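You operate a simulated robot arm through the tools that you are given. There is no shell and no other tool.

The job below is to be done with a simulated two-armed robot. You get a single attempt, and the scene is never put back.

## Task
Put the 25 mm hose clip from the top shelf of the trolley on top of the yellow pad there. Take the water jug on the top of the grey bench and put it away on the top of the water cooler. Put the card sleeve on the third shelf from the bottom of the tall rack away on the packing bench top. Take the foam lid on the packing bench top and put it away on the grey table top. Put the 9 lamp from the packing bench top on the strapping machine top. Take the sealed tube on the grey table top and put it away on the top of the crate table. The order is free. Set down upright: water jug, lamp.

It is judged by the outcome, as a careful person would: the job done as asked, and still so three seconds after it is handed in. It fails if anything else is knocked over, pushed out of place, dropped, spilled or broken. A push-on lid holds only when it is set on centred and level and pressed home; a screw cap is set on level and turned clockwise until tight.

## Robot
Two 7-joint arms with three-finger grippers on one trunk, on a base that drives. Base frame: it is fixed to the floor where the robot stands at the start and does not move with it; the origin is under the middle of the robot, x ahead of it, y to its left, z up. Lengths are in m, angles in degrees, forces in N, time in s.
The left shoulder is at the start at [0.086, 0.126, 1.11], the right one opposite. With the tool pointing down near the work surface each hand reaches from about 0.36 to 0.86 m from the robot's upright axis, wherever it stands, measured 20 degrees to its own side. Places, roughly: card sleeve [-4.75, -1.5, 1]; foam lid (26x29x5 cm) [-5.7, -3.4, 0.9]; grey table top [-4.9, -5.8, 0.8]; hose clip [3.5, -1, 1]; lamp [-5.75, -3.75, 1]; packing bench top [-5.8, -3.8, 0.8]; sealed tube [-4.75, -6, 0.75]; strapping machine top [-6.4, -4.8, 0.8]; top of the crate table [-0.4, -7.8, 0.9]; top of the water cooler [1.2, 0.8, 0.8]; water jug (15x10x16 cm) [-3, 1.2, 1]; yellow pad (10x6x4 cm) [3.4, -0.9, 0.9]. Payload 2.94 kg a hand.
Tool frame (each hand has its own): the origin (TCP) lies between the finger pads and is the grasp point; the fingertips stand 0.03 m ahead of it; z points along the fingers, y is the line along which they close. The gripper opens to 0.128 m. The gripper's body begins 0.093 m behind the TCP.
Orientation is told as [roll, pitch, yaw] about the base's x, y, z axes, in that order, counted from this pose: with the fingers straight down and closing along the base's y, the tool's x points along the base's -x, its y along +y and its z along -z.

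## Interface
- The arms move only by the tool step_arm. It takes "left_rows", "right_rows" or both (then of equal length, played together; a hand with none holds still); each is a list of rows, each a list of 7 numbers: the gripper command, from -1 (shut) to 1 (fully open), values between in proportion, then the shift along the tool's x, y, z in m, then the turn, a rotation vector about the tool's x, y, z in degrees. In form: [[fingers, dx, dy, dz, wx, wy, wz], ...]. A call has 1 to 20 rows; each row is the pose to reach, as a shift and turn from the pose commanded when the call began, along the tool's axes at that moment. Rows are played at 5 a second. More than 0.05 m and 8.6 degrees between two rows, or a gripper value outside its range, and nothing of the call is played. A pose out of reach is approached as far as the arm can. The call stops where the force on the tool passes 40 N (or 10 N more than at its start, if that is more) or the arm is blocked; 0.2 s more then pass. Each finger halts on what it meets, pressing with about 27 N; the grip force reading is that of the motor and also rises with nothing between the fingers. The clock runs only during rows and for 0.2 s after the last one: add rows that repeat a pose to give the fingers time. The reply holds the time, the measured pose of the TCP, the force on the tool along the base axes, the opening and the grip force, in the units named above and with some noise, with the torque about the TCP (base axes, N m) and any sound that the robot's microphone picked up.
- Cameras (640 x 400 px; columns grow to the right, rows downward): "scene" is now at [0.2217, -0.0143, 1.2859]; the picture's right is [-0.17, -0.98, 0.00], its down [-0.43, 0.08, -0.90] and it looks along [0.88, -0.16, -0.44] (base axes); focal length 214 px, centre (320, 200). "left" rides on the left gripper at [0.069, 0.015, -0.12] in its tool frame; the picture's right is [-0.22, 0.98, 0.00], its down [-0.82, -0.18, -0.54] and it looks along [-0.53, -0.12, 0.84] (tool axes); focal length 251 px, centre (320, 200). "right" rides on the right gripper at [0.069, -0.015, -0.12] in its tool frame; the picture's right is [0.21, 0.98, 0.00], its down [-0.82, 0.18, -0.54] and it looks along [-0.53, 0.12, 0.84] (tool axes); focal length 251 px, centre (320, 200). There is no depth. A picture from a camera that has moved, and an enlarged one, comes with that camera's place and axes in the base frame and with its lens.
- get_image(camera): a new picture of that camera. The clock stands still meanwhile.
- move_column(by): slides the trunk up (or, below 0, down) by that many m; the arms and the scene camera ride with it, the base frame stays. It gives what a move gives, with no picture.
- roll_base(legs): drives the robot by 1 to 6 legs, each [ahead, left, turn to the left] in m, m and degrees, along the robot's own axes; the way and the turn of a leg run together, so that a leg with both is an arc; at most 1.5 m and 180 degrees a leg. The arms and the cameras ride along, it lands a little off, and it stops where it bumps. It gives what a move gives.
- turn_head(pan, tilt): turns the head with the scene camera to pan (to the left, within 80 degrees either way) and tilt (down, from -29 to 69), counted from straight ahead of the robot. It gives what a move gives.
- enlarge(camera, box): a new picture of the part [left, top, right, bottom] of that camera's present view, enlarged. The clock stands still meanwhile.
- hand_in(): hands the job in; it is judged then, once.

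Places have to be worked out from the pictures, the camera data and where the tool is seen. Open the grippers and draw the arms clear of the work before you hand the job in, unless the task says otherwise.

The tools are called after ">>>" as name(argument=value, ...) on one line, values as JSON. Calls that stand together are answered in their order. step_arm: Moves the arms, as the interface text tells. Its arguments: {"type":"object","properties":{"left_rows":{"type":"array"},"right_rows":{"type":"array"}},"required":[]} The other tools are called the same way: move_column (by) slides the trunk up or down; roll_base (legs) drives the base; turn_head (pan, tilt) turns the head that bears the scene camera; get_image (camera) takes a picture; enlarge (camera, box) takes an enlarged picture of a part of a camera's view; hand_in () hands the job in.

At the start:

```text
clock: 0.0
left_tcp_pos: [0.4484, 0.1944, 1.1477]
left_tcp_rot: [0.0, 0.0, 0.1]
left_wrist_force: [-0.9, 0.1, -0.7]
left_moment: [0.02, -0.02, 0.01]
left_opening: 0.128
left_grip_force: 0.0
right_tcp_pos: [0.4327, -0.23, 1.131]
right_tcp_rot: [0.0, 0.0, 0.0]
right_wrist_force: [0.4, -0.4, -0.4]
right_moment: [0.01, 0.01, -0.02]
right_opening: 0.128
right_grip_force: 0.0
trunk travel left (down, up): [-0.325, 0.222]
robot x, y, heading: [-0.0011, -0.0003, -0.3]
head pan, tilt: [-9.9, 26.2]
```

scene: 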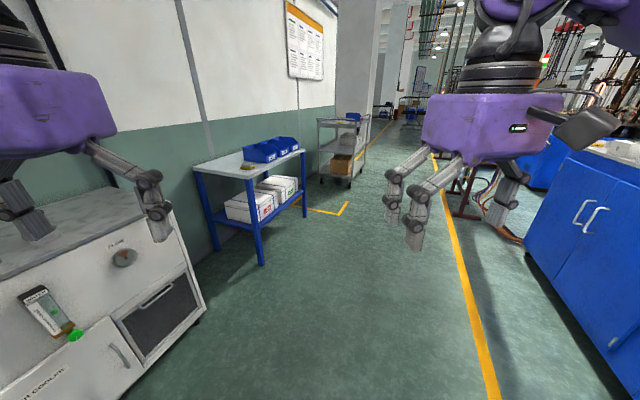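
right: 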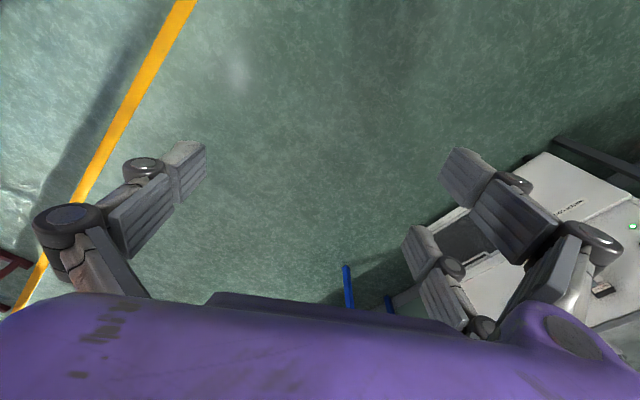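
left: 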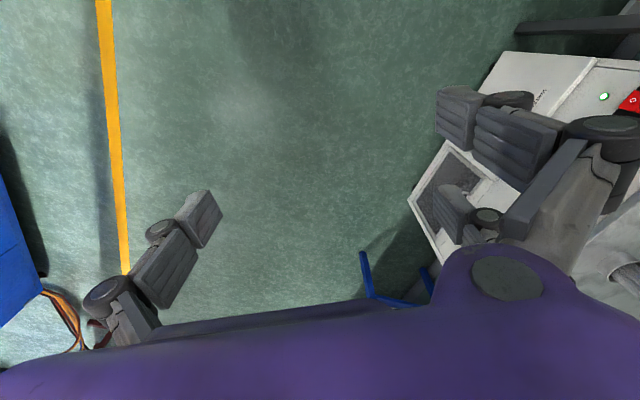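

I start by looking around to understand the layout; the first picture shows the water cooler at left, a blue table and the trolley further ahead. I pan the head to the left first.

>>> turn_head(pan=60, tilt=25)

>>> get_image(camera="scene")

>>> turn_head(pan=-70, tilt=20)

>>> get_image(camera="scene")

>>> turn_head(pan=0, tilt=15)

>>> get_image(camera="scene")

```text
clock: 1.4
left_tcp_pos: [0.4482, 0.1939, 1.1481]
left_tcp_rot: [0.0, 0.1, 0.1]
left_wrist_force: [0.4, -0.8, 0.0]
left_moment: [-0.01, -0.01, 0.02]
left_opening: 0.128
left_grip_force: 0.0
right_tcp_pos: [0.4317, -0.2304, 1.1301]
right_tcp_rot: [0.0, 0.0, -0.1]
right_wrist_force: [0.4, -0.1, 0.5]
right_moment: [0.0, -0.01, 0.04]
right_opening: 0.128
right_grip_force: 0.1
trunk travel left (down, up): [-0.325, 0.222]
robot x, y, heading: [0.0033, 0.0009, 0.1]
head pan, tilt: [60.0, 25.0]
```

```text
taken
camera scene: at [0.1774, 0.0813, 1.2878], right [0.87, -0.5, 0.0], down [-0.21, -0.37, -0.91], along [0.45, 0.78, -0.42], focal length 214 px, centre (320, 200)
```

scene: 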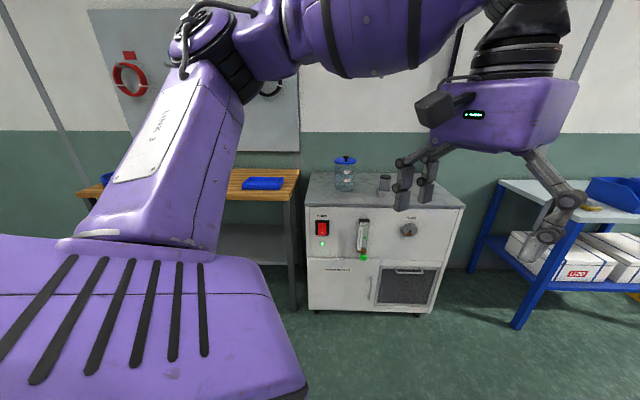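

```text
clock: 3.5
left_tcp_pos: [0.4483, 0.1937, 1.149]
left_tcp_rot: [0.0, 0.0, 0.2]
left_wrist_force: [0.4, 0.0, -0.7]
left_moment: [-0.01, -0.02, 0.04]
left_opening: 0.1281
left_grip_force: 0.0
right_tcp_pos: [0.431, -0.2302, 1.1311]
right_tcp_rot: [0.0, 0.0, 0.0]
right_wrist_force: [0.4, 0.3, -0.2]
right_moment: [0.0, -0.02, -0.02]
right_opening: 0.128
right_grip_force: 0.0
trunk travel left (down, up): [-0.325, 0.222]
robot x, y, heading: [-0.0004, 0.0029, -0.1]
head pan, tilt: [-70.0, 20.0]
```

```text
taken
camera scene: at [0.1632, -0.0859, 1.2959], right [-0.94, -0.34, 0.0], down [-0.12, 0.32, -0.94], along [0.32, -0.88, -0.34], focal length 214 px, centre (320, 200)
```

scene: 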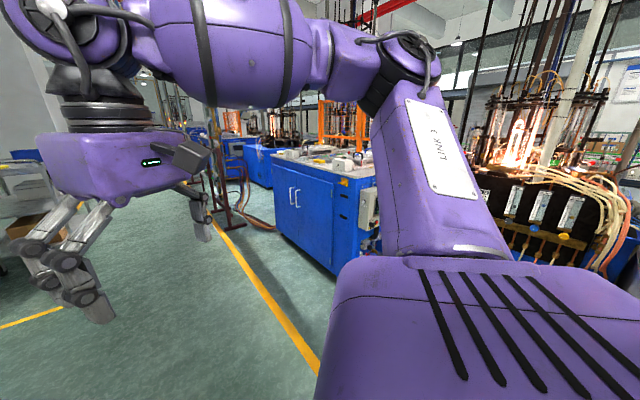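

```text
clock: 4.9
left_tcp_pos: [0.4484, 0.1944, 1.1484]
left_tcp_rot: [0.0, 0.0, 0.0]
left_wrist_force: [-0.7, -0.5, 0.1]
left_moment: [-0.01, -0.02, 0.02]
left_opening: 0.1279
left_grip_force: 0.0
right_tcp_pos: [0.4321, -0.23, 1.131]
right_tcp_rot: [0.0, 0.0, -0.1]
right_wrist_force: [-0.1, -0.7, 0.6]
right_moment: [-0.01, -0.02, 0.0]
right_opening: 0.128
right_grip_force: 0.0
trunk travel left (down, up): [-0.325, 0.222]
robot x, y, heading: [-0.0, -0.0002, -0.0]
head pan, tilt: [0.0, 15.0]
```

```text
taken
camera scene: at [0.2247, 0.0015, 1.304], right [0.0, -1.0, 0.0], down [-0.26, 0.0, -0.97], along [0.97, 0.0, -0.26], focal length 214 px, centre (320, 200)
```

scene: 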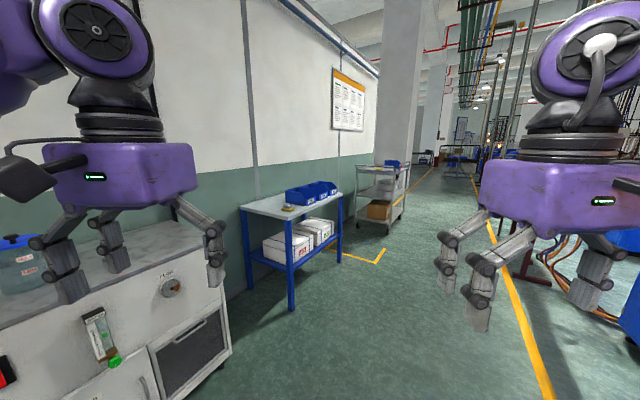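

The trolley is ahead right at about (3.5,-1). I enlarge that part to see how it stands.

>>> enlarge(camera="scene", box=[320, 130, 440, 250])

```text
3.33 times, centred on (380, 190) of scene
camera zoom: at [0.2247, 0.0015, 1.304], right [0.0, -1.0, 0.0], down [-0.26, 0.0, -0.97], along [0.97, 0.0, -0.26], focal length 715 px, centre (120, 233)
```

zoom: 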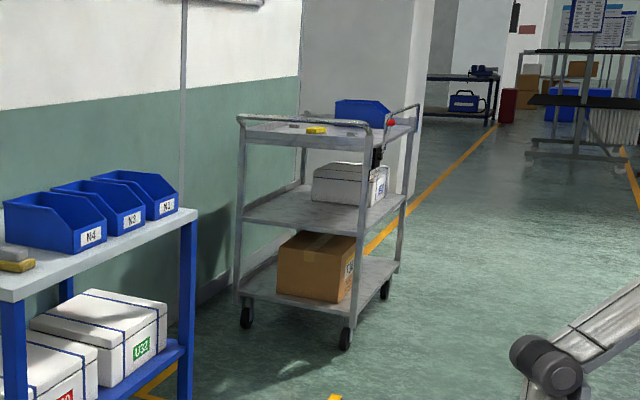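

The trolley stands along the wall direction (about -33°), with its open long side facing the aisle. I drive down the aisle toward a stand-off point on its aisle side.

>>> roll_base(legs=[[0, 0, -27], [1.5, 0, 0], [1.1, 0, 0]])

>>> turn_head(pan=30, tilt=30)

>>> get_image(camera="scene")

```text
clock: 19.0
left_tcp_pos: [2.8175, -1.2155, 1.1481]
left_tcp_rot: [0.0, 0.0, -27.1]
left_wrist_force: [0.5, 0.2, 0.2]
left_moment: [0.01, -0.01, 0.0]
left_opening: 0.1282
left_grip_force: 0.1
right_tcp_pos: [2.61, -1.5852, 1.1307]
right_tcp_rot: [0.0, 0.0, -27.1]
right_wrist_force: [0.1, -0.1, -0.6]
right_moment: [0.02, 0.0, 0.01]
right_opening: 0.1278
right_grip_force: 0.2
trunk travel left (down, up): [-0.325, 0.222]
robot x, y, heading: [2.3279, -1.1865, -27.0]
head pan, tilt: [0.0, 15.0]
```

```text
clock: 20.0
left_tcp_pos: [2.8188, -1.2167, 1.1497]
left_tcp_rot: [0.0, 0.0, -27.2]
left_wrist_force: [-0.1, -0.6, 0.1]
left_moment: [0.0, 0.04, 0.0]
left_opening: 0.1282
left_grip_force: 0.0
right_tcp_pos: [2.6091, -1.5848, 1.1313]
right_tcp_rot: [0.0, 0.0, -27.1]
right_wrist_force: [-1.0, 0.0, 0.1]
right_moment: [0.01, 0.0, 0.0]
right_opening: 0.128
right_grip_force: 0.0
trunk travel left (down, up): [-0.325, 0.222]
robot x, y, heading: [2.329, -1.1862, -27.1]
head pan, tilt: [30.0, 30.0]
```

```text
taken
camera scene: at [2.5384, -1.2376, 1.2798], right [0.05, -1.0, 0.0], down [-0.5, -0.02, -0.87], along [0.87, 0.04, -0.5], focal length 214 px, centre (320, 200)
```

scene: 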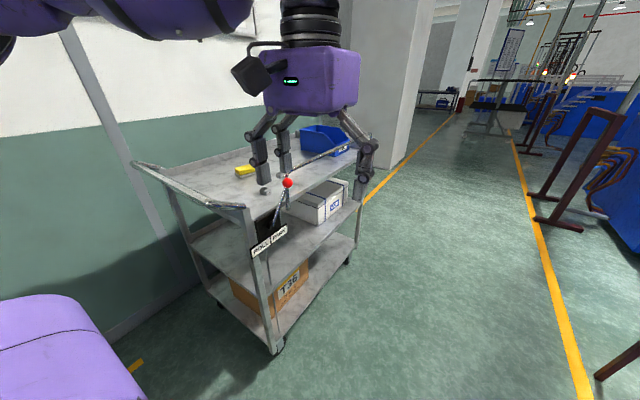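

The trolley top is in view with the pad, the blue bin and small things behind my gripper. I enlarge it to see details, including that red-knobbed lever.

>>> enlarge(camera="scene", box=[120, 110, 380, 270])

```text
2.46 times, centred on (250, 190) of scene
camera zoom: at [2.5384, -1.2376, 1.2798], right [0.05, -1.0, 0.0], down [-0.5, -0.02, -0.87], along [0.87, 0.04, -0.5], focal length 528 px, centre (492, 225)
```

zoom: 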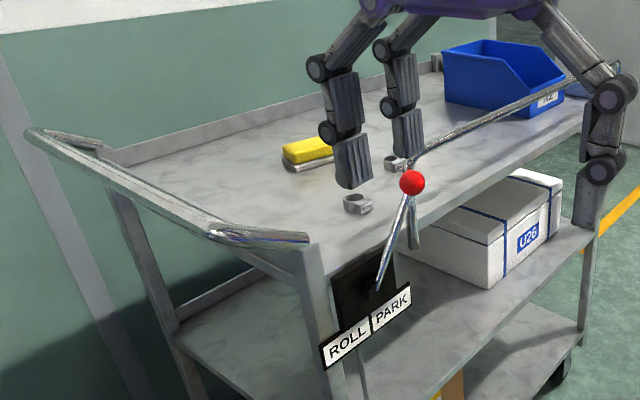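

There are two clips on the top shelf and a brake lever (ROLL/PARK) on the aisle side that I must not touch. I drive to a point about 0.55 m off the aisle edge and turn to face the trolley, then tilt the head down.

>>> roll_base(legs=[[1.0, -0.02, 0], [0, 0, 84]])

>>> turn_head(pan=10, tilt=40)

>>> get_image(camera="scene")

>>> get_image(camera="left")

```text
clock: 28.7
left_tcp_pos: [3.2995, -1.1754, 1.1484]
left_tcp_rot: [0.0, 0.1, 56.5]
left_wrist_force: [0.7, 0.3, 0.3]
left_moment: [0.01, -0.01, 0.01]
left_opening: 0.1278
left_grip_force: 0.0
right_tcp_pos: [3.6443, -1.424, 1.1298]
right_tcp_rot: [0.0, 0.0, 56.4]
right_wrist_force: [-0.2, -0.4, -0.3]
right_moment: [0.01, 0.02, -0.03]
right_opening: 0.1278
right_grip_force: 0.1
trunk travel left (down, up): [-0.325, 0.222]
robot x, y, heading: [3.2164, -1.657, 56.7]
head pan, tilt: [30.0, 30.0]
```

```text
clock: 29.5
left_tcp_pos: [3.2993, -1.1753, 1.1493]
left_tcp_rot: [0.0, -0.1, 56.6]
left_wrist_force: [0.4, -0.9, 0.3]
left_moment: [0.03, 0.03, -0.01]
left_opening: 0.1279
left_grip_force: 0.0
right_tcp_pos: [3.6441, -1.4231, 1.1315]
right_tcp_rot: [0.0, 0.0, 56.5]
right_wrist_force: [-0.4, -0.3, 0.0]
right_moment: [-0.01, 0.02, 0.0]
right_opening: 0.1281
right_grip_force: 0.0
trunk travel left (down, up): [-0.325, 0.222]
robot x, y, heading: [3.2157, -1.6558, 56.4]
head pan, tilt: [10.0, 40.0]
```

```text
taken
camera scene: at [3.3212, -1.4684, 1.2645], right [0.92, -0.4, 0.0], down [-0.26, -0.59, -0.77], along [0.3, 0.7, -0.64], focal length 214 px, centre (320, 200)
```

scene: 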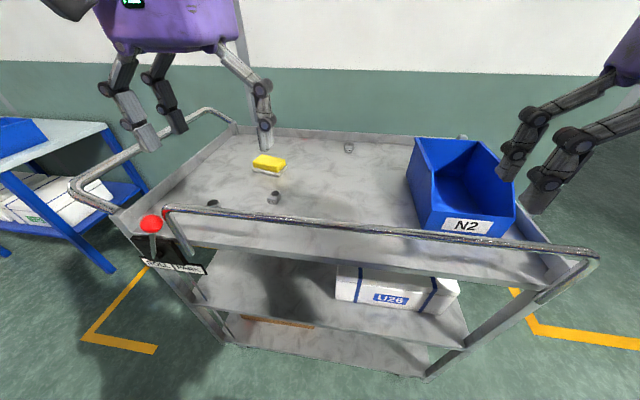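

```text
taken
camera left: at [3.2496, -1.2235, 1.2685], right [-0.7, 0.72, 0.0], down [0.6, 0.59, 0.54], along [0.39, 0.38, -0.84], focal length 251 px, centre (320, 200)
```

left: 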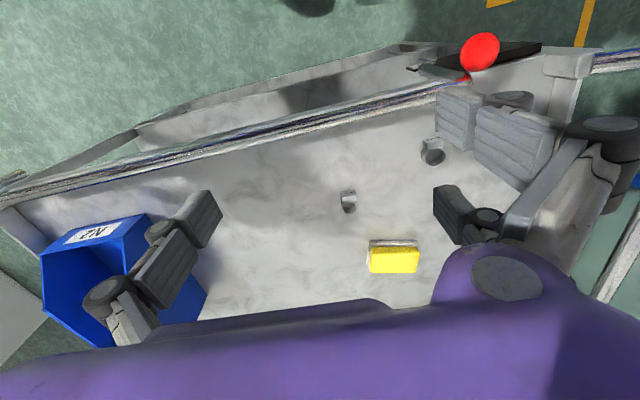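

Three clip-like items lie on the shelf. I enlarge each to tell sizes or markings.

>>> enlarge(camera="scene", box=[190, 170, 310, 230])

>>> enlarge(camera="scene", box=[310, 130, 390, 170])

>>> enlarge(camera="left", box=[320, 120, 480, 220])

```text
5.33 times, centred on (250, 200) of scene
camera zoom: at [3.3212, -1.4684, 1.2645], right [0.92, -0.4, 0.0], down [-0.26, -0.59, -0.77], along [0.3, 0.7, -0.64], focal length 1144 px, centre (693, 200)
```

zoom: 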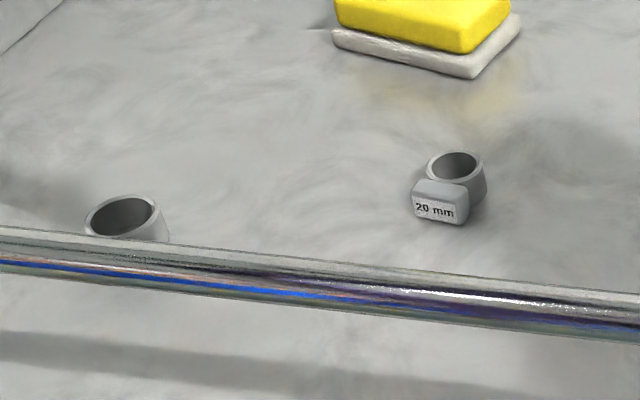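

```text
8.00 times, centred on (350, 150) of scene
camera zoom: at [3.3212, -1.4684, 1.2645], right [0.92, -0.4, 0.0], down [-0.26, -0.59, -0.77], along [0.3, 0.7, -0.64], focal length 1716 px, centre (80, 600)
```

zoom: 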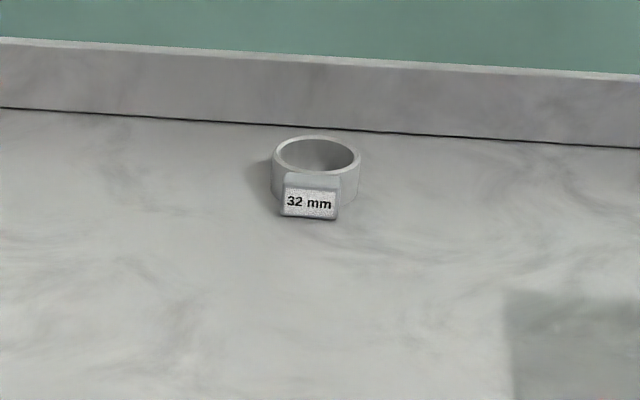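

```text
4.00 times, centred on (400, 170) of left
camera zoom: at [3.2496, -1.2235, 1.2685], right [-0.7, 0.72, 0.0], down [0.6, 0.59, 0.54], along [0.39, 0.38, -0.84], focal length 1006 px, centre (0, 320)
```

zoom: 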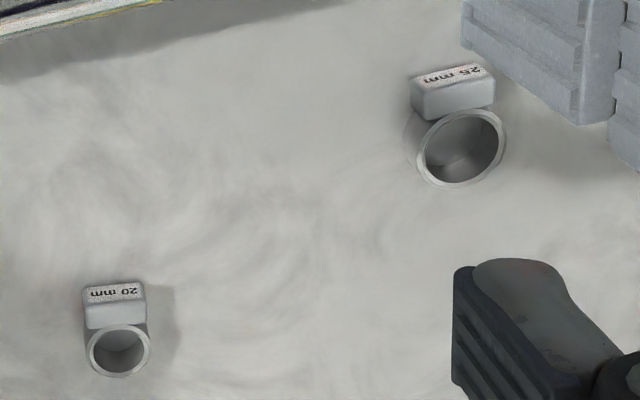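

The 25 mm clip is the one near the aisle rail (about (3.237,-0.999), top z≈0.92), the pad's middle is about (3.405,-0.872). I move the left hand over the clip at safe height, turning it 10° and partly closing, then look.

>>> step_arm(left_rows=[[0.5, -0.028, 0.037, 0, 0, 0, 2.5], [0.2, -0.056, 0.075, 0, 0, 0, 5], [0.1, -0.085, 0.112, 0, 0, 0, 7.5], [0.1, -0.113, 0.1496, 0, 0, 0, 10], [0.1, -0.113, 0.1496, 0.04, 0, 0, 10], [0.1, -0.113, 0.1496, 0.08, 0, 0, 10], [0.1, -0.113, 0.1496, 0.11, 0, 0, 10], [0.1, -0.113, 0.1496, 0.11, 0, 0, 10]])

>>> get_image(camera="left")

>>> get_image(camera="scene")

```text
clock: 31.3
left_tcp_pos: [3.2372, -0.9991, 1.039]
left_tcp_rot: [0.0, -0.2, 46.6]
left_wrist_force: [-0.4, 0.0, 0.1]
left_moment: [0.03, 0.0, 0.02]
left_opening: 0.0701
left_grip_force: 0.1
right_tcp_pos: [3.6443, -1.4235, 1.1323]
right_tcp_rot: [0.0, 0.0, 56.5]
right_wrist_force: [0.1, 0.5, -0.3]
right_moment: [0.02, 0.0, -0.01]
right_opening: 0.1279
right_grip_force: 0.0
trunk travel left (down, up): [-0.325, 0.222]
robot x, y, heading: [3.2148, -1.6572, 56.3]
head pan, tilt: [10.0, 40.0]
```

```text
taken
camera left: at [3.1787, -1.0368, 1.159], right [-0.56, 0.83, 0.0], down [0.7, 0.47, 0.54], along [0.45, 0.3, -0.84], focal length 251 px, centre (320, 200)
```

left: 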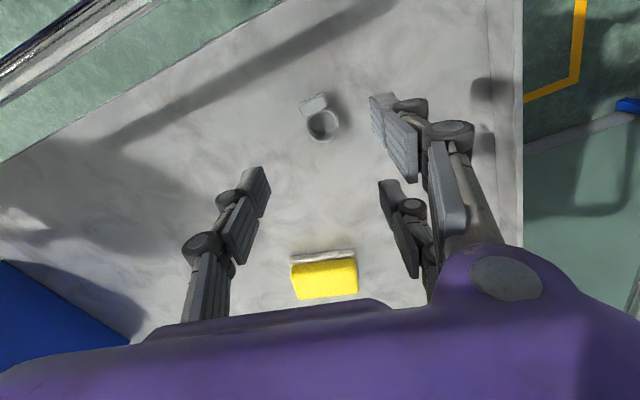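

```text
taken
camera scene: at [3.3212, -1.4687, 1.2645], right [0.92, -0.4, 0.0], down [-0.26, -0.59, -0.77], along [0.31, 0.7, -0.64], focal length 214 px, centre (320, 200)
```

scene: 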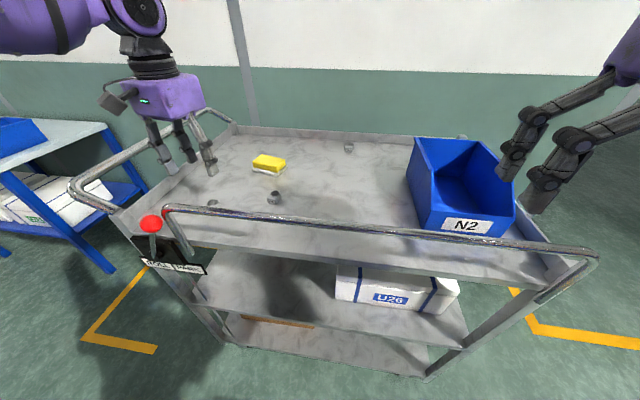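

The clip is nearly under the hand; I enlarge the wrist view to refine its centre.

>>> enlarge(camera="left", box=[260, 75, 380, 150])

```text
5.33 times, centred on (320, 112) of left
camera zoom: at [3.1787, -1.0368, 1.159], right [-0.56, 0.83, 0.0], down [0.7, 0.47, 0.54], along [0.45, 0.3, -0.84], focal length 1341 px, centre (320, 667)
```

zoom: 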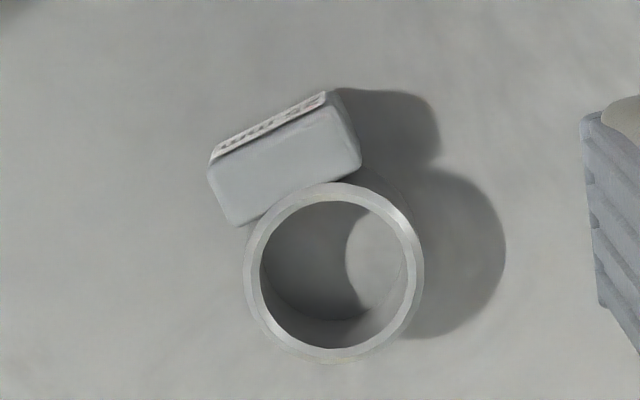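

Ring centre is about (3.235,-0.996) with its block on the rail side; I turn the closing line parallel to the block, shift a little and lower to the ring, still open.

>>> step_arm(left_rows=[[0.1, -0.0035, 0.003, 0.02, 0, 0, -6.5], [0.1, -0.0035, 0.003, 0.05, 0, 0, -12.5], [0.1, -0.0035, 0.003, 0.08, 0, 0, -12.5], [0.1, -0.0035, 0.003, 0.096, 0, 0, -12.5], [0.1, -0.0035, 0.003, 0.096, 0, 0, -12.5]])

>>> get_image(camera="left")

>>> enlarge(camera="scene", box=[130, 150, 290, 250])

```text
clock: 32.5
left_tcp_pos: [3.2365, -0.9928, 0.9434]
left_tcp_rot: [0.1, -0.1, 59.0]
left_wrist_force: [0.1, -0.2, 0.2]
left_moment: [0.01, 0.01, -0.01]
left_opening: 0.0702
left_grip_force: 0.0
right_tcp_pos: [3.6443, -1.4241, 1.1306]
right_tcp_rot: [0.1, 0.0, 56.6]
right_wrist_force: [-0.6, 0.5, 0.6]
right_moment: [0.0, -0.04, 0.0]
right_opening: 0.1282
right_grip_force: 0.0
trunk travel left (down, up): [-0.325, 0.222]
robot x, y, heading: [3.2138, -1.6586, 56.3]
head pan, tilt: [10.0, 40.0]
```

```text
taken
camera left: at [3.1894, -1.0437, 1.0635], right [-0.73, 0.69, 0.0], down [0.58, 0.61, 0.54], along [0.37, 0.39, -0.84], focal length 251 px, centre (320, 200)
```

left: 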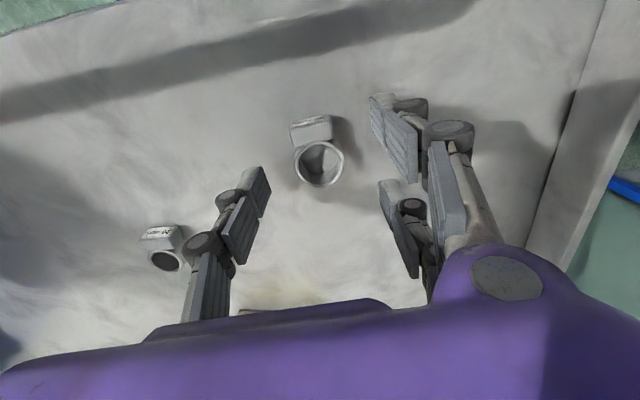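

```text
4.00 times, centred on (210, 200) of scene
camera zoom: at [3.3212, -1.4685, 1.2645], right [0.92, -0.4, 0.0], down [-0.26, -0.59, -0.77], along [0.31, 0.7, -0.64], focal length 858 px, centre (760, 200)
```

zoom: 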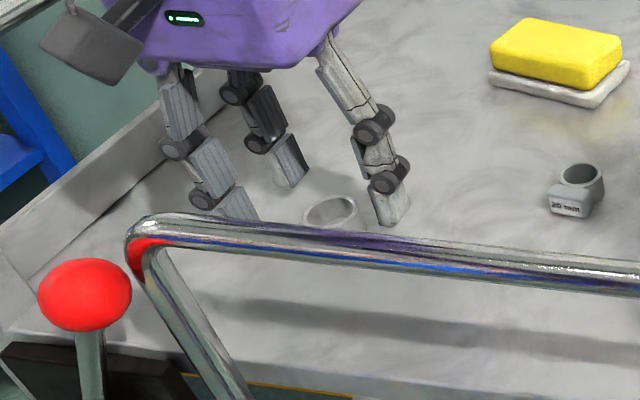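

The open fingers straddle the 25 mm ring, tips a few mm above the shelf. I nudge toward the ring centre, lower 2 mm, and close.

>>> step_arm(left_rows=[[0.1, 0.002, -0.0005, 0.002, 0, 0, 0], [-0.4, 0.002, -0.0005, 0.002, 0, 0, 0], [-1, 0.002, -0.0005, 0.002, 0, 0, 0], [-1, 0.002, -0.0005, 0.002, 0, 0, 0], [-1, 0.002, -0.0005, 0.002, 0, 0, 0]])

>>> get_image(camera="left")

```text
clock: 33.7
left_tcp_pos: [3.2362, -0.9957, 0.9409]
left_tcp_rot: [-0.1, 0.0, 59.2]
left_wrist_force: [1.0, 0.4, 0.4]
left_moment: [0.02, 0.0, -0.01]
left_opening: 0.0175
left_grip_force: 27.4
right_tcp_pos: [3.6432, -1.4241, 1.1317]
right_tcp_rot: [0.0, 0.0, 56.5]
right_wrist_force: [-0.4, 0.2, 0.4]
right_moment: [-0.01, 0.01, 0.03]
right_opening: 0.1283
right_grip_force: 0.1
trunk travel left (down, up): [-0.325, 0.222]
robot x, y, heading: [3.2104, -1.6547, 56.3]
head pan, tilt: [10.0, 40.0]
```

```text
taken
camera left: at [3.1887, -1.0459, 1.0613], right [-0.73, 0.69, 0.0], down [0.58, 0.61, 0.54], along [0.37, 0.39, -0.84], focal length 251 px, centre (320, 200)
```

left: 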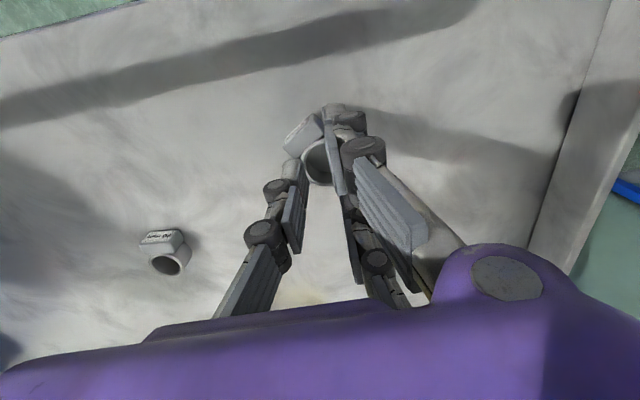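

The opening reads 17.5 mm, less than the ring's outer diameter, so I look closely at how it's held.

>>> enlarge(camera="left", box=[240, 80, 400, 200])

>>> enlarge(camera="scene", box=[150, 160, 270, 235])

```text
3.33 times, centred on (320, 140) of left
camera zoom: at [3.1887, -1.0459, 1.0613], right [-0.73, 0.69, 0.0], down [0.58, 0.61, 0.54], along [0.37, 0.39, -0.84], focal length 838 px, centre (320, 400)
```

zoom: 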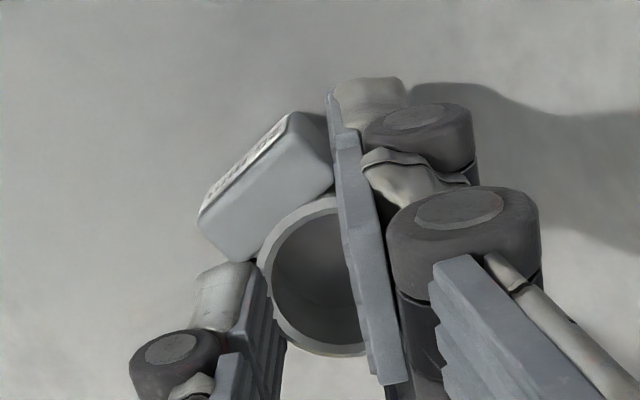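

```text
5.33 times, centred on (210, 198) of scene
camera zoom: at [3.3213, -1.4684, 1.2644], right [0.92, -0.4, 0.0], down [-0.26, -0.59, -0.77], along [0.31, 0.7, -0.64], focal length 1144 px, centre (907, 213)
```

zoom: 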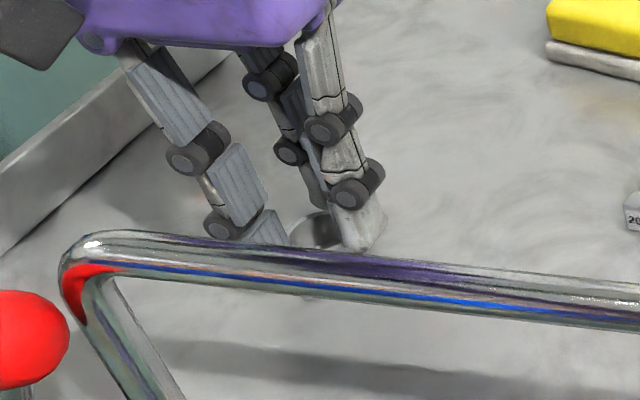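

It seems only the tip edges caught the ring. I reopen and look before lowering further.

>>> step_arm(left_rows=[[-0.5, 0, 0, 0, 0, 0, 0], [0.0, 0, 0, 0, 0, 0, 0], [0.1, 0, 0, 0, 0, 0, 0], [0.1, 0, 0, 0, 0, 0, 0]])

>>> enlarge(camera="left", box=[240, 80, 400, 200])

>>> enlarge(camera="scene", box=[150, 160, 270, 235])

```text
clock: 34.7
left_tcp_pos: [3.2365, -0.9965, 0.9414]
left_tcp_rot: [0.0, 0.0, 59.0]
left_wrist_force: [0.2, -0.1, 0.1]
left_moment: [0.02, -0.01, 0.01]
left_opening: 0.0703
left_grip_force: 0.0
right_tcp_pos: [3.6429, -1.4241, 1.131]
right_tcp_rot: [0.1, 0.0, 56.6]
right_wrist_force: [0.0, 0.2, 0.8]
right_moment: [-0.02, 0.01, -0.01]
right_opening: 0.1278
right_grip_force: 0.1
trunk travel left (down, up): [-0.325, 0.222]
robot x, y, heading: [3.215, -1.653, 56.7]
head pan, tilt: [10.0, 40.0]
```

```text
3.33 times, centred on (320, 140) of left
camera zoom: at [3.1887, -1.0459, 1.0613], right [-0.73, 0.69, 0.0], down [0.58, 0.61, 0.54], along [0.37, 0.39, -0.84], focal length 838 px, centre (320, 400)
```

zoom: 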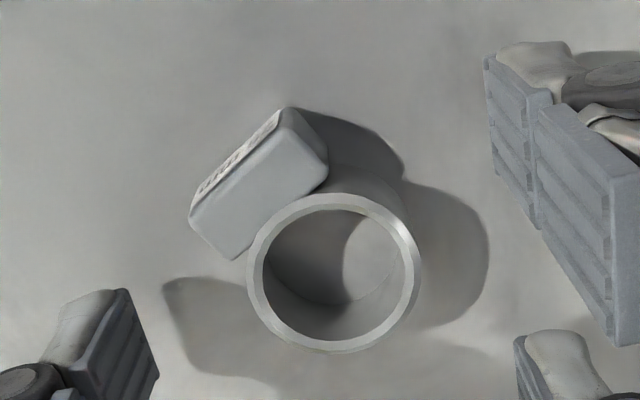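

```text
5.33 times, centred on (210, 198) of scene
camera zoom: at [3.3213, -1.4684, 1.2644], right [0.92, -0.4, 0.0], down [-0.26, -0.59, -0.77], along [0.31, 0.7, -0.64], focal length 1144 px, centre (907, 213)
```

zoom: 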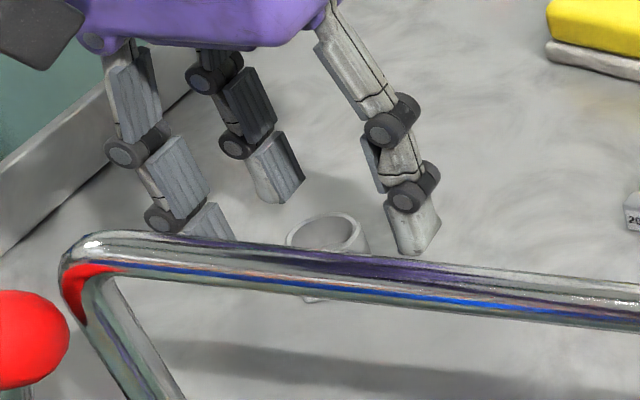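

The ring is free again, about 7 mm toward the rail from my grasp centre and turned with its block. I rotate to align with the block, recentre, and lower a few mm while watching the force.

>>> step_arm(left_rows=[[0.1, 0.002, 0.001, 0, 0, 0, -8], [0.1, 0.004, 0.002, 0, 0, 0, -16], [0.1, 0.005, 0.003, 0, 0, 0, -24], [0.1, 0.0058, 0.0032, 0, 0, 0, -28], [0.1, 0.0058, 0.0032, 0.002, 0, 0, -28], [0.1, 0.0058, 0.0032, 0.004, 0, 0, -28], [0.1, 0.0058, 0.0032, 0.004, 0, 0, -28]])

>>> enlarge(camera="left", box=[220, 80, 420, 230])

>>> enlarge(camera="scene", box=[150, 160, 270, 235])

```text
clock: 36.3
left_tcp_pos: [3.2308, -0.9985, 0.9382]
left_tcp_rot: [0.1, 0.0, 87.1]
left_wrist_force: [0.2, 0.3, 1.0]
left_moment: [-0.03, 0.02, -0.01]
left_opening: 0.0702
left_grip_force: 0.1
right_tcp_pos: [3.6443, -1.4242, 1.1312]
right_tcp_rot: [0.0, -0.1, 56.5]
right_wrist_force: [0.6, -0.6, -0.1]
right_moment: [0.02, -0.01, 0.01]
right_opening: 0.128
right_grip_force: 0.1
trunk travel left (down, up): [-0.325, 0.222]
robot x, y, heading: [3.2132, -1.6593, 56.5]
head pan, tilt: [10.0, 40.0]
```

```text
2.67 times, centred on (320, 155) of left
camera zoom: at [3.213, -1.0662, 1.0565], right [-0.96, 0.26, 0.0], down [0.22, 0.81, 0.54], along [0.14, 0.52, -0.84], focal length 670 px, centre (320, 320)
```

zoom: 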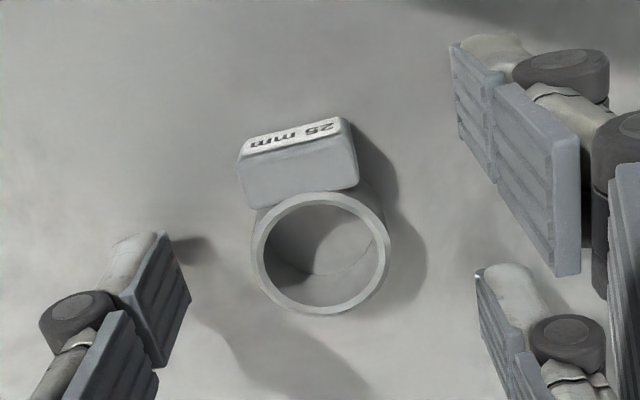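

```text
5.33 times, centred on (210, 198) of scene
camera zoom: at [3.3212, -1.4684, 1.2645], right [0.92, -0.4, 0.0], down [-0.26, -0.59, -0.77], along [0.31, 0.7, -0.64], focal length 1144 px, centre (907, 213)
```

zoom: 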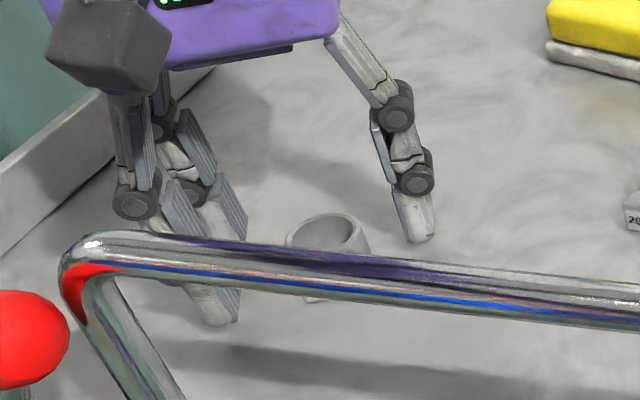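

Well aligned now: block edge parallel to the closing line and the ring centred. I lower 2 mm more and check the force.

>>> step_arm(left_rows=[[0.1, 0, 0, 0.002, 0, 0, 0], [0.1, 0, 0, 0.004, 0, 0, 0], [0.1, 0, 0, 0.004, 0, 0, 0]])

```text
clock: 37.1
left_tcp_pos: [3.2308, -1.0, 0.933]
left_tcp_rot: [0.0, 0.0, 87.1]
left_wrist_force: [-0.5, 0.1, 0.3]
left_moment: [0.02, 0.0, -0.03]
left_opening: 0.0705
left_grip_force: 0.1
right_tcp_pos: [3.6439, -1.4235, 1.1314]
right_tcp_rot: [0.1, 0.0, 56.5]
right_wrist_force: [0.2, 0.0, -0.2]
right_moment: [0.0, -0.03, 0.0]
right_opening: 0.1279
right_grip_force: 0.0
trunk travel left (down, up): [-0.325, 0.222]
robot x, y, heading: [3.2135, -1.6563, 56.5]
head pan, tilt: [10.0, 40.0]
```

Still no contact with tips at z≈0.903; I lower further in small steps.

>>> step_arm(left_rows=[[0.1, 0, 0, 0.002, 0, 0, 0], [0.1, 0, 0, 0.004, 0, 0, 0], [0.1, 0, 0, 0.004, 0, 0, 0]])

>>> enlarge(camera="left", box=[220, 80, 420, 230])

```text
clock: 37.9
left_tcp_pos: [3.2306, -0.9984, 0.9269]
left_tcp_rot: [0.0, 0.1, 87.0]
left_wrist_force: [0.1, 0.8, 0.0]
left_moment: [0.0, 0.02, -0.01]
left_opening: 0.0705
left_grip_force: 0.0
right_tcp_pos: [3.6444, -1.4233, 1.1332]
right_tcp_rot: [0.0, 0.1, 56.5]
right_wrist_force: [-0.5, -0.4, 0.3]
right_moment: [0.04, 0.04, 0.0]
right_opening: 0.1281
right_grip_force: 0.1
trunk travel left (down, up): [-0.325, 0.222]
robot x, y, heading: [3.215, -1.6531, 56.8]
head pan, tilt: [10.0, 40.0]
```

```text
2.67 times, centred on (320, 155) of left
camera zoom: at [3.2129, -1.0662, 1.0484], right [-0.96, 0.26, 0.0], down [0.22, 0.81, 0.54], along [0.14, 0.52, -0.84], focal length 670 px, centre (320, 320)
```

zoom: 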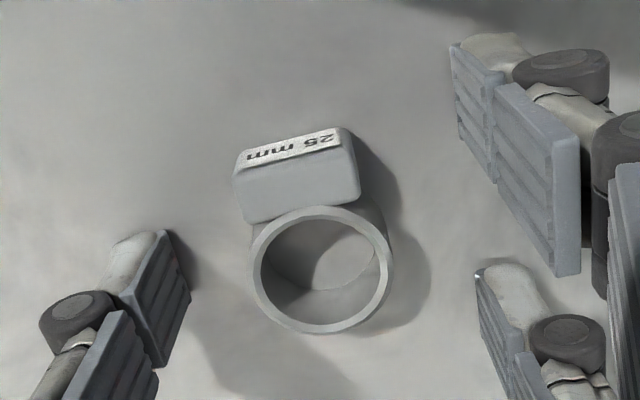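

Still free. I lower another 3 mm.

>>> step_arm(left_rows=[[0.1, 0, 0, 0.0015, 0, 0, 0], [0.1, 0, 0, 0.003, 0, 0, 0], [0.1, 0, 0, 0.003, 0, 0, 0]])

```text
clock: 38.7
left_tcp_pos: [3.2317, -0.9999, 0.9271]
left_tcp_rot: [-0.2, -0.3, 87.1]
left_wrist_force: [-2.1, 2.8, 22.0]
left_moment: [-0.14, 0.7, -0.19]
left_opening: 0.0718
left_grip_force: 5.9
right_tcp_pos: [3.6422, -1.4247, 1.1324]
right_tcp_rot: [-0.1, 0.0, 56.5]
right_wrist_force: [0.1, 0.2, 0.5]
right_moment: [-0.02, 0.0, 0.0]
right_opening: 0.1281
right_grip_force: 0.0
trunk travel left (down, up): [-0.325, 0.222]
robot x, y, heading: [3.2146, -1.6599, 56.6]
head pan, tilt: [10.0, 40.0]
```

Contact with the shelf (22 N) at TCP z≈0.927, so the shelf is at z≈0.897. I back up 2.5 mm and close on the ring.

>>> step_arm(left_rows=[[0.1, 0, 0, -0.0025, 0, 0, 0], [-0.2, 0, 0, -0.0025, 0, 0, 0], [-0.6, 0, 0, -0.0025, 0, 0, 0], [-1, 0, 0, -0.0025, 0, 0, 0], [-1, 0, 0, -0.0025, 0, 0, 0], [-1, 0, 0, -0.0025, 0, 0, 0]])

>>> enlarge(camera="left", box=[220, 80, 420, 230])

```text
clock: 40.1
left_tcp_pos: [3.2285, -1.0013, 0.9298]
left_tcp_rot: [-0.1, -0.1, 87.1]
left_wrist_force: [-14.2, 0.3, 27.7]
left_moment: [-0.58, 0.7, -0.25]
left_opening: 0.0235
left_grip_force: 26.5
right_tcp_pos: [3.6426, -1.4251, 1.1323]
right_tcp_rot: [0.0, -0.1, 56.5]
right_wrist_force: [-0.2, -0.1, 0.1]
right_moment: [-0.01, 0.02, 0.01]
right_opening: 0.1278
right_grip_force: 0.1
trunk travel left (down, up): [-0.325, 0.222]
robot x, y, heading: [3.2177, -1.6566, 56.6]
head pan, tilt: [10.0, 40.0]
```

```text
2.67 times, centred on (320, 155) of left
camera zoom: at [3.2113, -1.0684, 1.0492], right [-0.96, 0.26, 0.0], down [0.22, 0.81, 0.54], along [0.14, 0.52, -0.84], focal length 670 px, centre (320, 320)
```

zoom: 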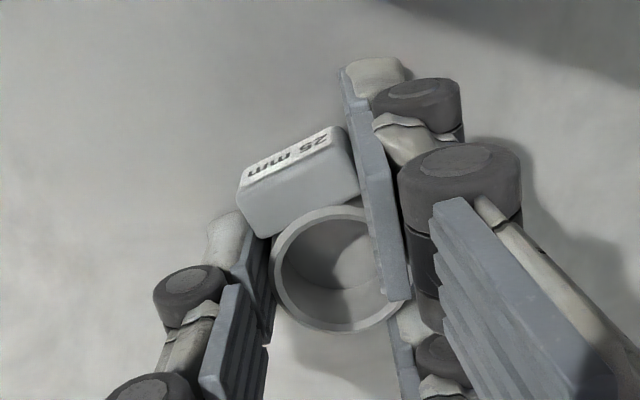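

Gripped with opening 23.5 mm and some downward press. I lift 2 cm gently to see whether the clip comes along.

>>> step_arm(left_rows=[[-1, 0, 0, -0.002, 0, 0, 0], [-1, 0, 0, -0.006, 0, 0, 0], [-1, 0, 0, -0.012, 0, 0, 0], [-1, 0, 0, -0.02, 0, 0, 0], [-1, 0, 0, -0.02, 0, 0, 0]])

>>> enlarge(camera="left", box=[220, 80, 420, 230])

>>> enlarge(camera="scene", box=[150, 160, 270, 235])

```text
clock: 41.3
left_tcp_pos: [3.23, -0.9993, 0.9491]
left_tcp_rot: [-0.2, 0.1, 87.1]
left_wrist_force: [0.1, -0.3, -1.0]
left_moment: [0.01, 0.01, 0.03]
left_opening: 0.0234
left_grip_force: 27.2
right_tcp_pos: [3.6436, -1.423, 1.1307]
right_tcp_rot: [0.1, 0.0, 56.5]
right_wrist_force: [0.6, -0.6, 0.1]
right_moment: [-0.02, -0.01, 0.04]
right_opening: 0.1279
right_grip_force: 0.0
trunk travel left (down, up): [-0.325, 0.222]
robot x, y, heading: [3.2137, -1.6585, 56.5]
head pan, tilt: [10.0, 40.0]
```

```text
2.67 times, centred on (320, 155) of left
camera zoom: at [3.2129, -1.0666, 1.0682], right [-0.96, 0.26, 0.0], down [0.22, 0.81, 0.54], along [0.14, 0.52, -0.84], focal length 670 px, centre (320, 320)
```

zoom: 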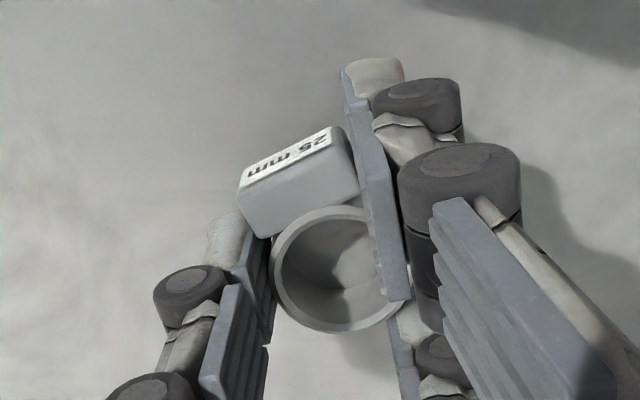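

```text
5.33 times, centred on (210, 198) of scene
camera zoom: at [3.3212, -1.4684, 1.2644], right [0.92, -0.4, 0.0], down [-0.26, -0.59, -0.77], along [0.31, 0.7, -0.64], focal length 1144 px, centre (907, 213)
```

zoom: 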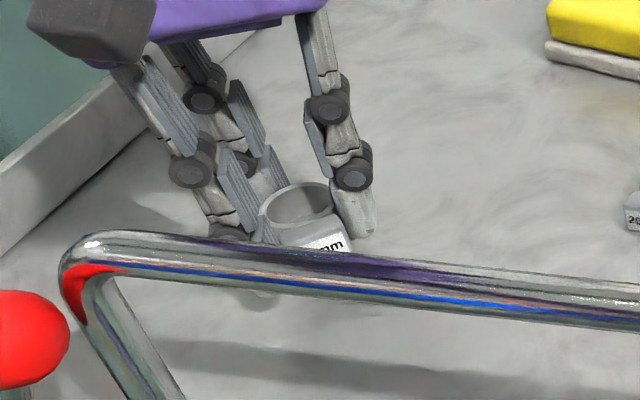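

The clip is held and lifted. I raise it clear and carry it toward a spot over the pad, then check with the wrist camera.

>>> step_arm(left_rows=[[-1, 0, 0, -0.04, 0, 0, 0], [-1, 0, 0, -0.08, 0, 0, 0], [-1, -0.025, -0.03, -0.08, 0, 0, 0], [-1, -0.05, -0.06, -0.08, 0, 0, 0], [-1, -0.075, -0.09, -0.08, 0, 0, 0], [-1, -0.1, -0.12, -0.08, 0, 0, 0], [-1, -0.12, -0.147, -0.08, 0, 0, 0], [-1, -0.1415, -0.1728, -0.08, 0, 0, 0], [-1, -0.1415, -0.1728, -0.08, 0, 0, 0], [-1, -0.1415, -0.1728, -0.08, 0, 0, 0]])

>>> get_image(camera="left")

>>> get_image(camera="scene")

```text
clock: 43.5
left_tcp_pos: [3.3403, -0.917, 1.0276]
left_tcp_rot: [0.0, -0.1, 87.1]
left_wrist_force: [0.8, 0.2, 0.3]
left_moment: [-0.05, -0.03, -0.03]
left_opening: 0.0235
left_grip_force: 27.3
left hand out of reach, approached as far as the arm can: row 6, 7, 8, 9, 10
right_tcp_pos: [3.6438, -1.423, 1.1315]
right_tcp_rot: [-0.1, 0.0, 56.4]
right_wrist_force: [-0.3, -0.2, 0.1]
right_moment: [-0.02, -0.01, -0.01]
right_opening: 0.128
right_grip_force: 0.1
trunk travel left (down, up): [-0.325, 0.222]
robot x, y, heading: [3.2136, -1.6558, 56.4]
head pan, tilt: [10.0, 40.0]
```

```text
taken
camera left: at [3.3225, -0.9842, 1.1478], right [-0.96, 0.26, 0.0], down [0.22, 0.81, 0.54], along [0.14, 0.52, -0.84], focal length 251 px, centre (320, 200)
```

left: 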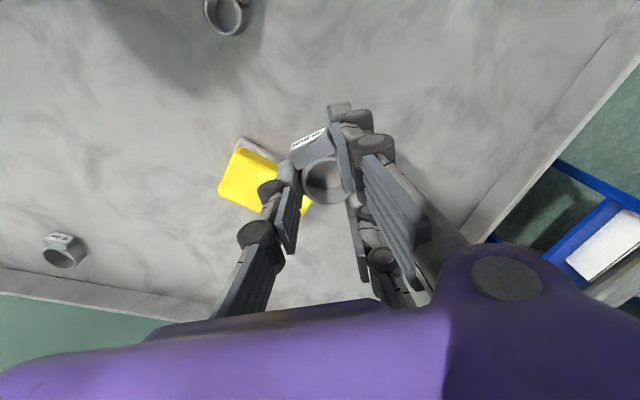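

```text
taken
camera scene: at [3.3212, -1.4681, 1.2644], right [0.92, -0.4, 0.0], down [-0.26, -0.59, -0.77], along [0.31, 0.7, -0.64], focal length 214 px, centre (320, 200)
```

scene: 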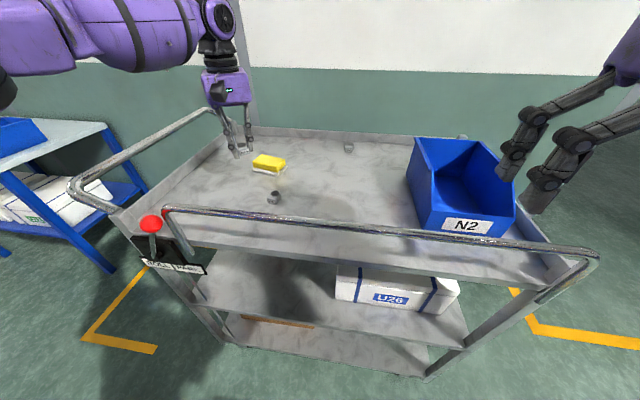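

The arm ran out of reach about 9 cm short of the pad. I look down at the base clearance to the trolley to see if I can drive a bit closer.

>>> turn_head(pan=0, tilt=69)

>>> get_image(camera="scene")

```text
clock: 44.5
left_tcp_pos: [3.3396, -0.9173, 1.0283]
left_tcp_rot: [0.0, -0.1, 87.1]
left_wrist_force: [0.0, 0.4, -0.1]
left_moment: [-0.01, -0.02, -0.02]
left_opening: 0.0233
left_grip_force: 27.3
right_tcp_pos: [3.6434, -1.4228, 1.1306]
right_tcp_rot: [0.0, 0.0, 56.5]
right_wrist_force: [-0.3, 0.5, -0.4]
right_moment: [0.0, 0.0, 0.01]
right_opening: 0.128
right_grip_force: 0.0
trunk travel left (down, up): [-0.325, 0.222]
robot x, y, heading: [3.2169, -1.658, 56.4]
head pan, tilt: [0.0, 68.8]
```

```text
taken
camera scene: at [3.3191, -1.4995, 1.2288], right [0.83, -0.56, 0.0], down [-0.52, -0.77, -0.37], along [0.21, 0.31, -0.93], focal length 214 px, centre (320, 200)
```

scene: 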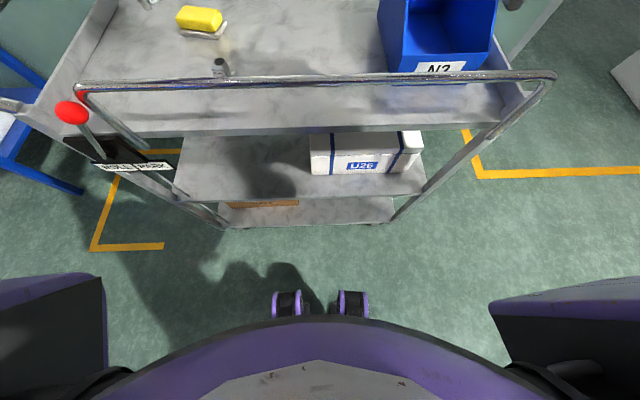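

The base front has about 0.27 m clearance to the trolley, so I drive 0.10 m ahead with the held clip at z≈1.0, above everything.

>>> roll_base(legs=[[0.1, 0, 0]])

>>> turn_head(pan=10, tilt=45)

>>> get_image(camera="left")

>>> get_image(camera="scene")

```text
clock: 45.6
left_tcp_pos: [3.396, -0.8342, 1.0288]
left_tcp_rot: [-0.1, -0.1, 87.2]
left_wrist_force: [0.6, 1.0, -0.3]
left_moment: [0.0, 0.0, -0.04]
left_opening: 0.0235
left_grip_force: 26.7
right_tcp_pos: [3.699, -1.34, 1.1309]
right_tcp_rot: [0.0, 0.0, 56.6]
right_wrist_force: [0.1, 0.5, 0.1]
right_moment: [-0.04, 0.0, 0.01]
right_opening: 0.1279
right_grip_force: 0.0
trunk travel left (down, up): [-0.325, 0.222]
robot x, y, heading: [3.2697, -1.5734, 56.3]
head pan, tilt: [0.0, 68.8]
```

```text
clock: 46.5
left_tcp_pos: [3.3956, -0.8348, 1.0288]
left_tcp_rot: [-0.1, -0.2, 87.0]
left_wrist_force: [-0.4, -0.1, -0.9]
left_moment: [0.03, 0.02, -0.01]
left_opening: 0.0237
left_grip_force: 26.9
right_tcp_pos: [3.6977, -1.3401, 1.1315]
right_tcp_rot: [0.0, 0.0, 56.4]
right_wrist_force: [0.6, 0.8, 0.3]
right_moment: [0.0, 0.0, 0.01]
right_opening: 0.1279
right_grip_force: 0.0
trunk travel left (down, up): [-0.325, 0.222]
robot x, y, heading: [3.2692, -1.5716, 56.5]
head pan, tilt: [10.0, 45.0]
```

```text
taken
camera left: at [3.3771, -0.9019, 1.1483], right [-0.96, 0.26, 0.0], down [0.22, 0.81, 0.54], along [0.14, 0.52, -0.84], focal length 251 px, centre (320, 200)
```

left: 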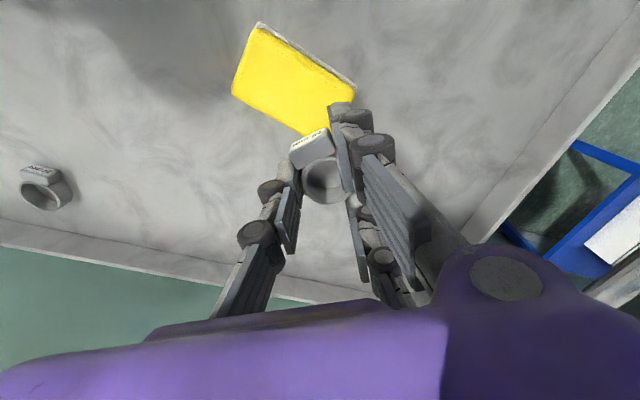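

```text
taken
camera scene: at [3.3744, -1.3894, 1.2572], right [0.92, -0.4, 0.0], down [-0.28, -0.65, -0.71], along [0.28, 0.65, -0.71], focal length 214 px, centre (320, 200)
```

scene: 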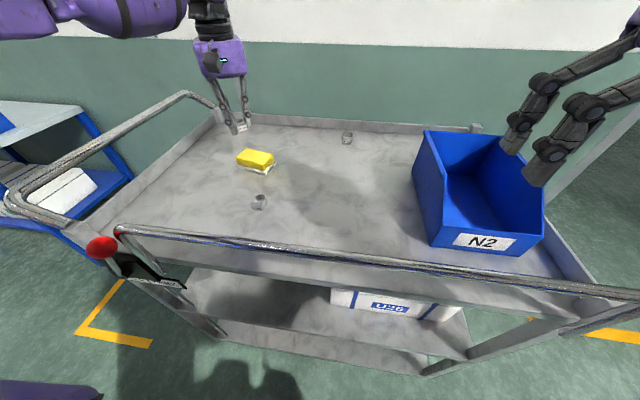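

The pad's middle is about (3.406,-0.875), confirmed by the wrist view. I move the hand back over it at height and check the reading.

>>> step_arm(left_rows=[[-1, 0.0173, -0.0084, 0, 0, 0, 0], [-1, 0.0346, -0.0168, 0, 0, 0, 0], [-1, 0.0346, -0.0168, 0, 0, 0, 0]])

>>> get_image(camera="left")

```text
clock: 47.3
left_tcp_pos: [3.4111, -0.8698, 1.0282]
left_tcp_rot: [-0.1, 0.1, 87.1]
left_wrist_force: [0.8, -0.4, -0.6]
left_moment: [-0.02, -0.01, -0.01]
left_opening: 0.0236
left_grip_force: 26.6
right_tcp_pos: [3.6981, -1.3402, 1.1319]
right_tcp_rot: [0.0, 0.0, 56.5]
right_wrist_force: [0.8, 0.7, 1.0]
right_moment: [-0.01, -0.02, 0.01]
right_opening: 0.128
right_grip_force: 0.1
trunk travel left (down, up): [-0.325, 0.222]
robot x, y, heading: [3.2691, -1.5745, 56.7]
head pan, tilt: [10.0, 45.0]
```

```text
taken
camera left: at [3.3927, -0.9374, 1.1476], right [-0.96, 0.26, 0.0], down [0.22, 0.81, 0.54], along [0.14, 0.52, -0.84], focal length 251 px, centre (320, 200)
```

left: 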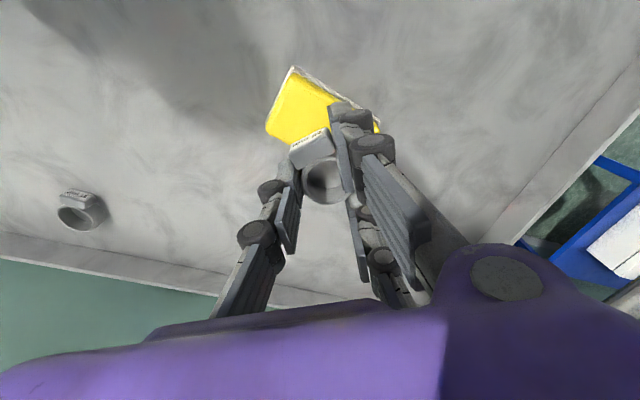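

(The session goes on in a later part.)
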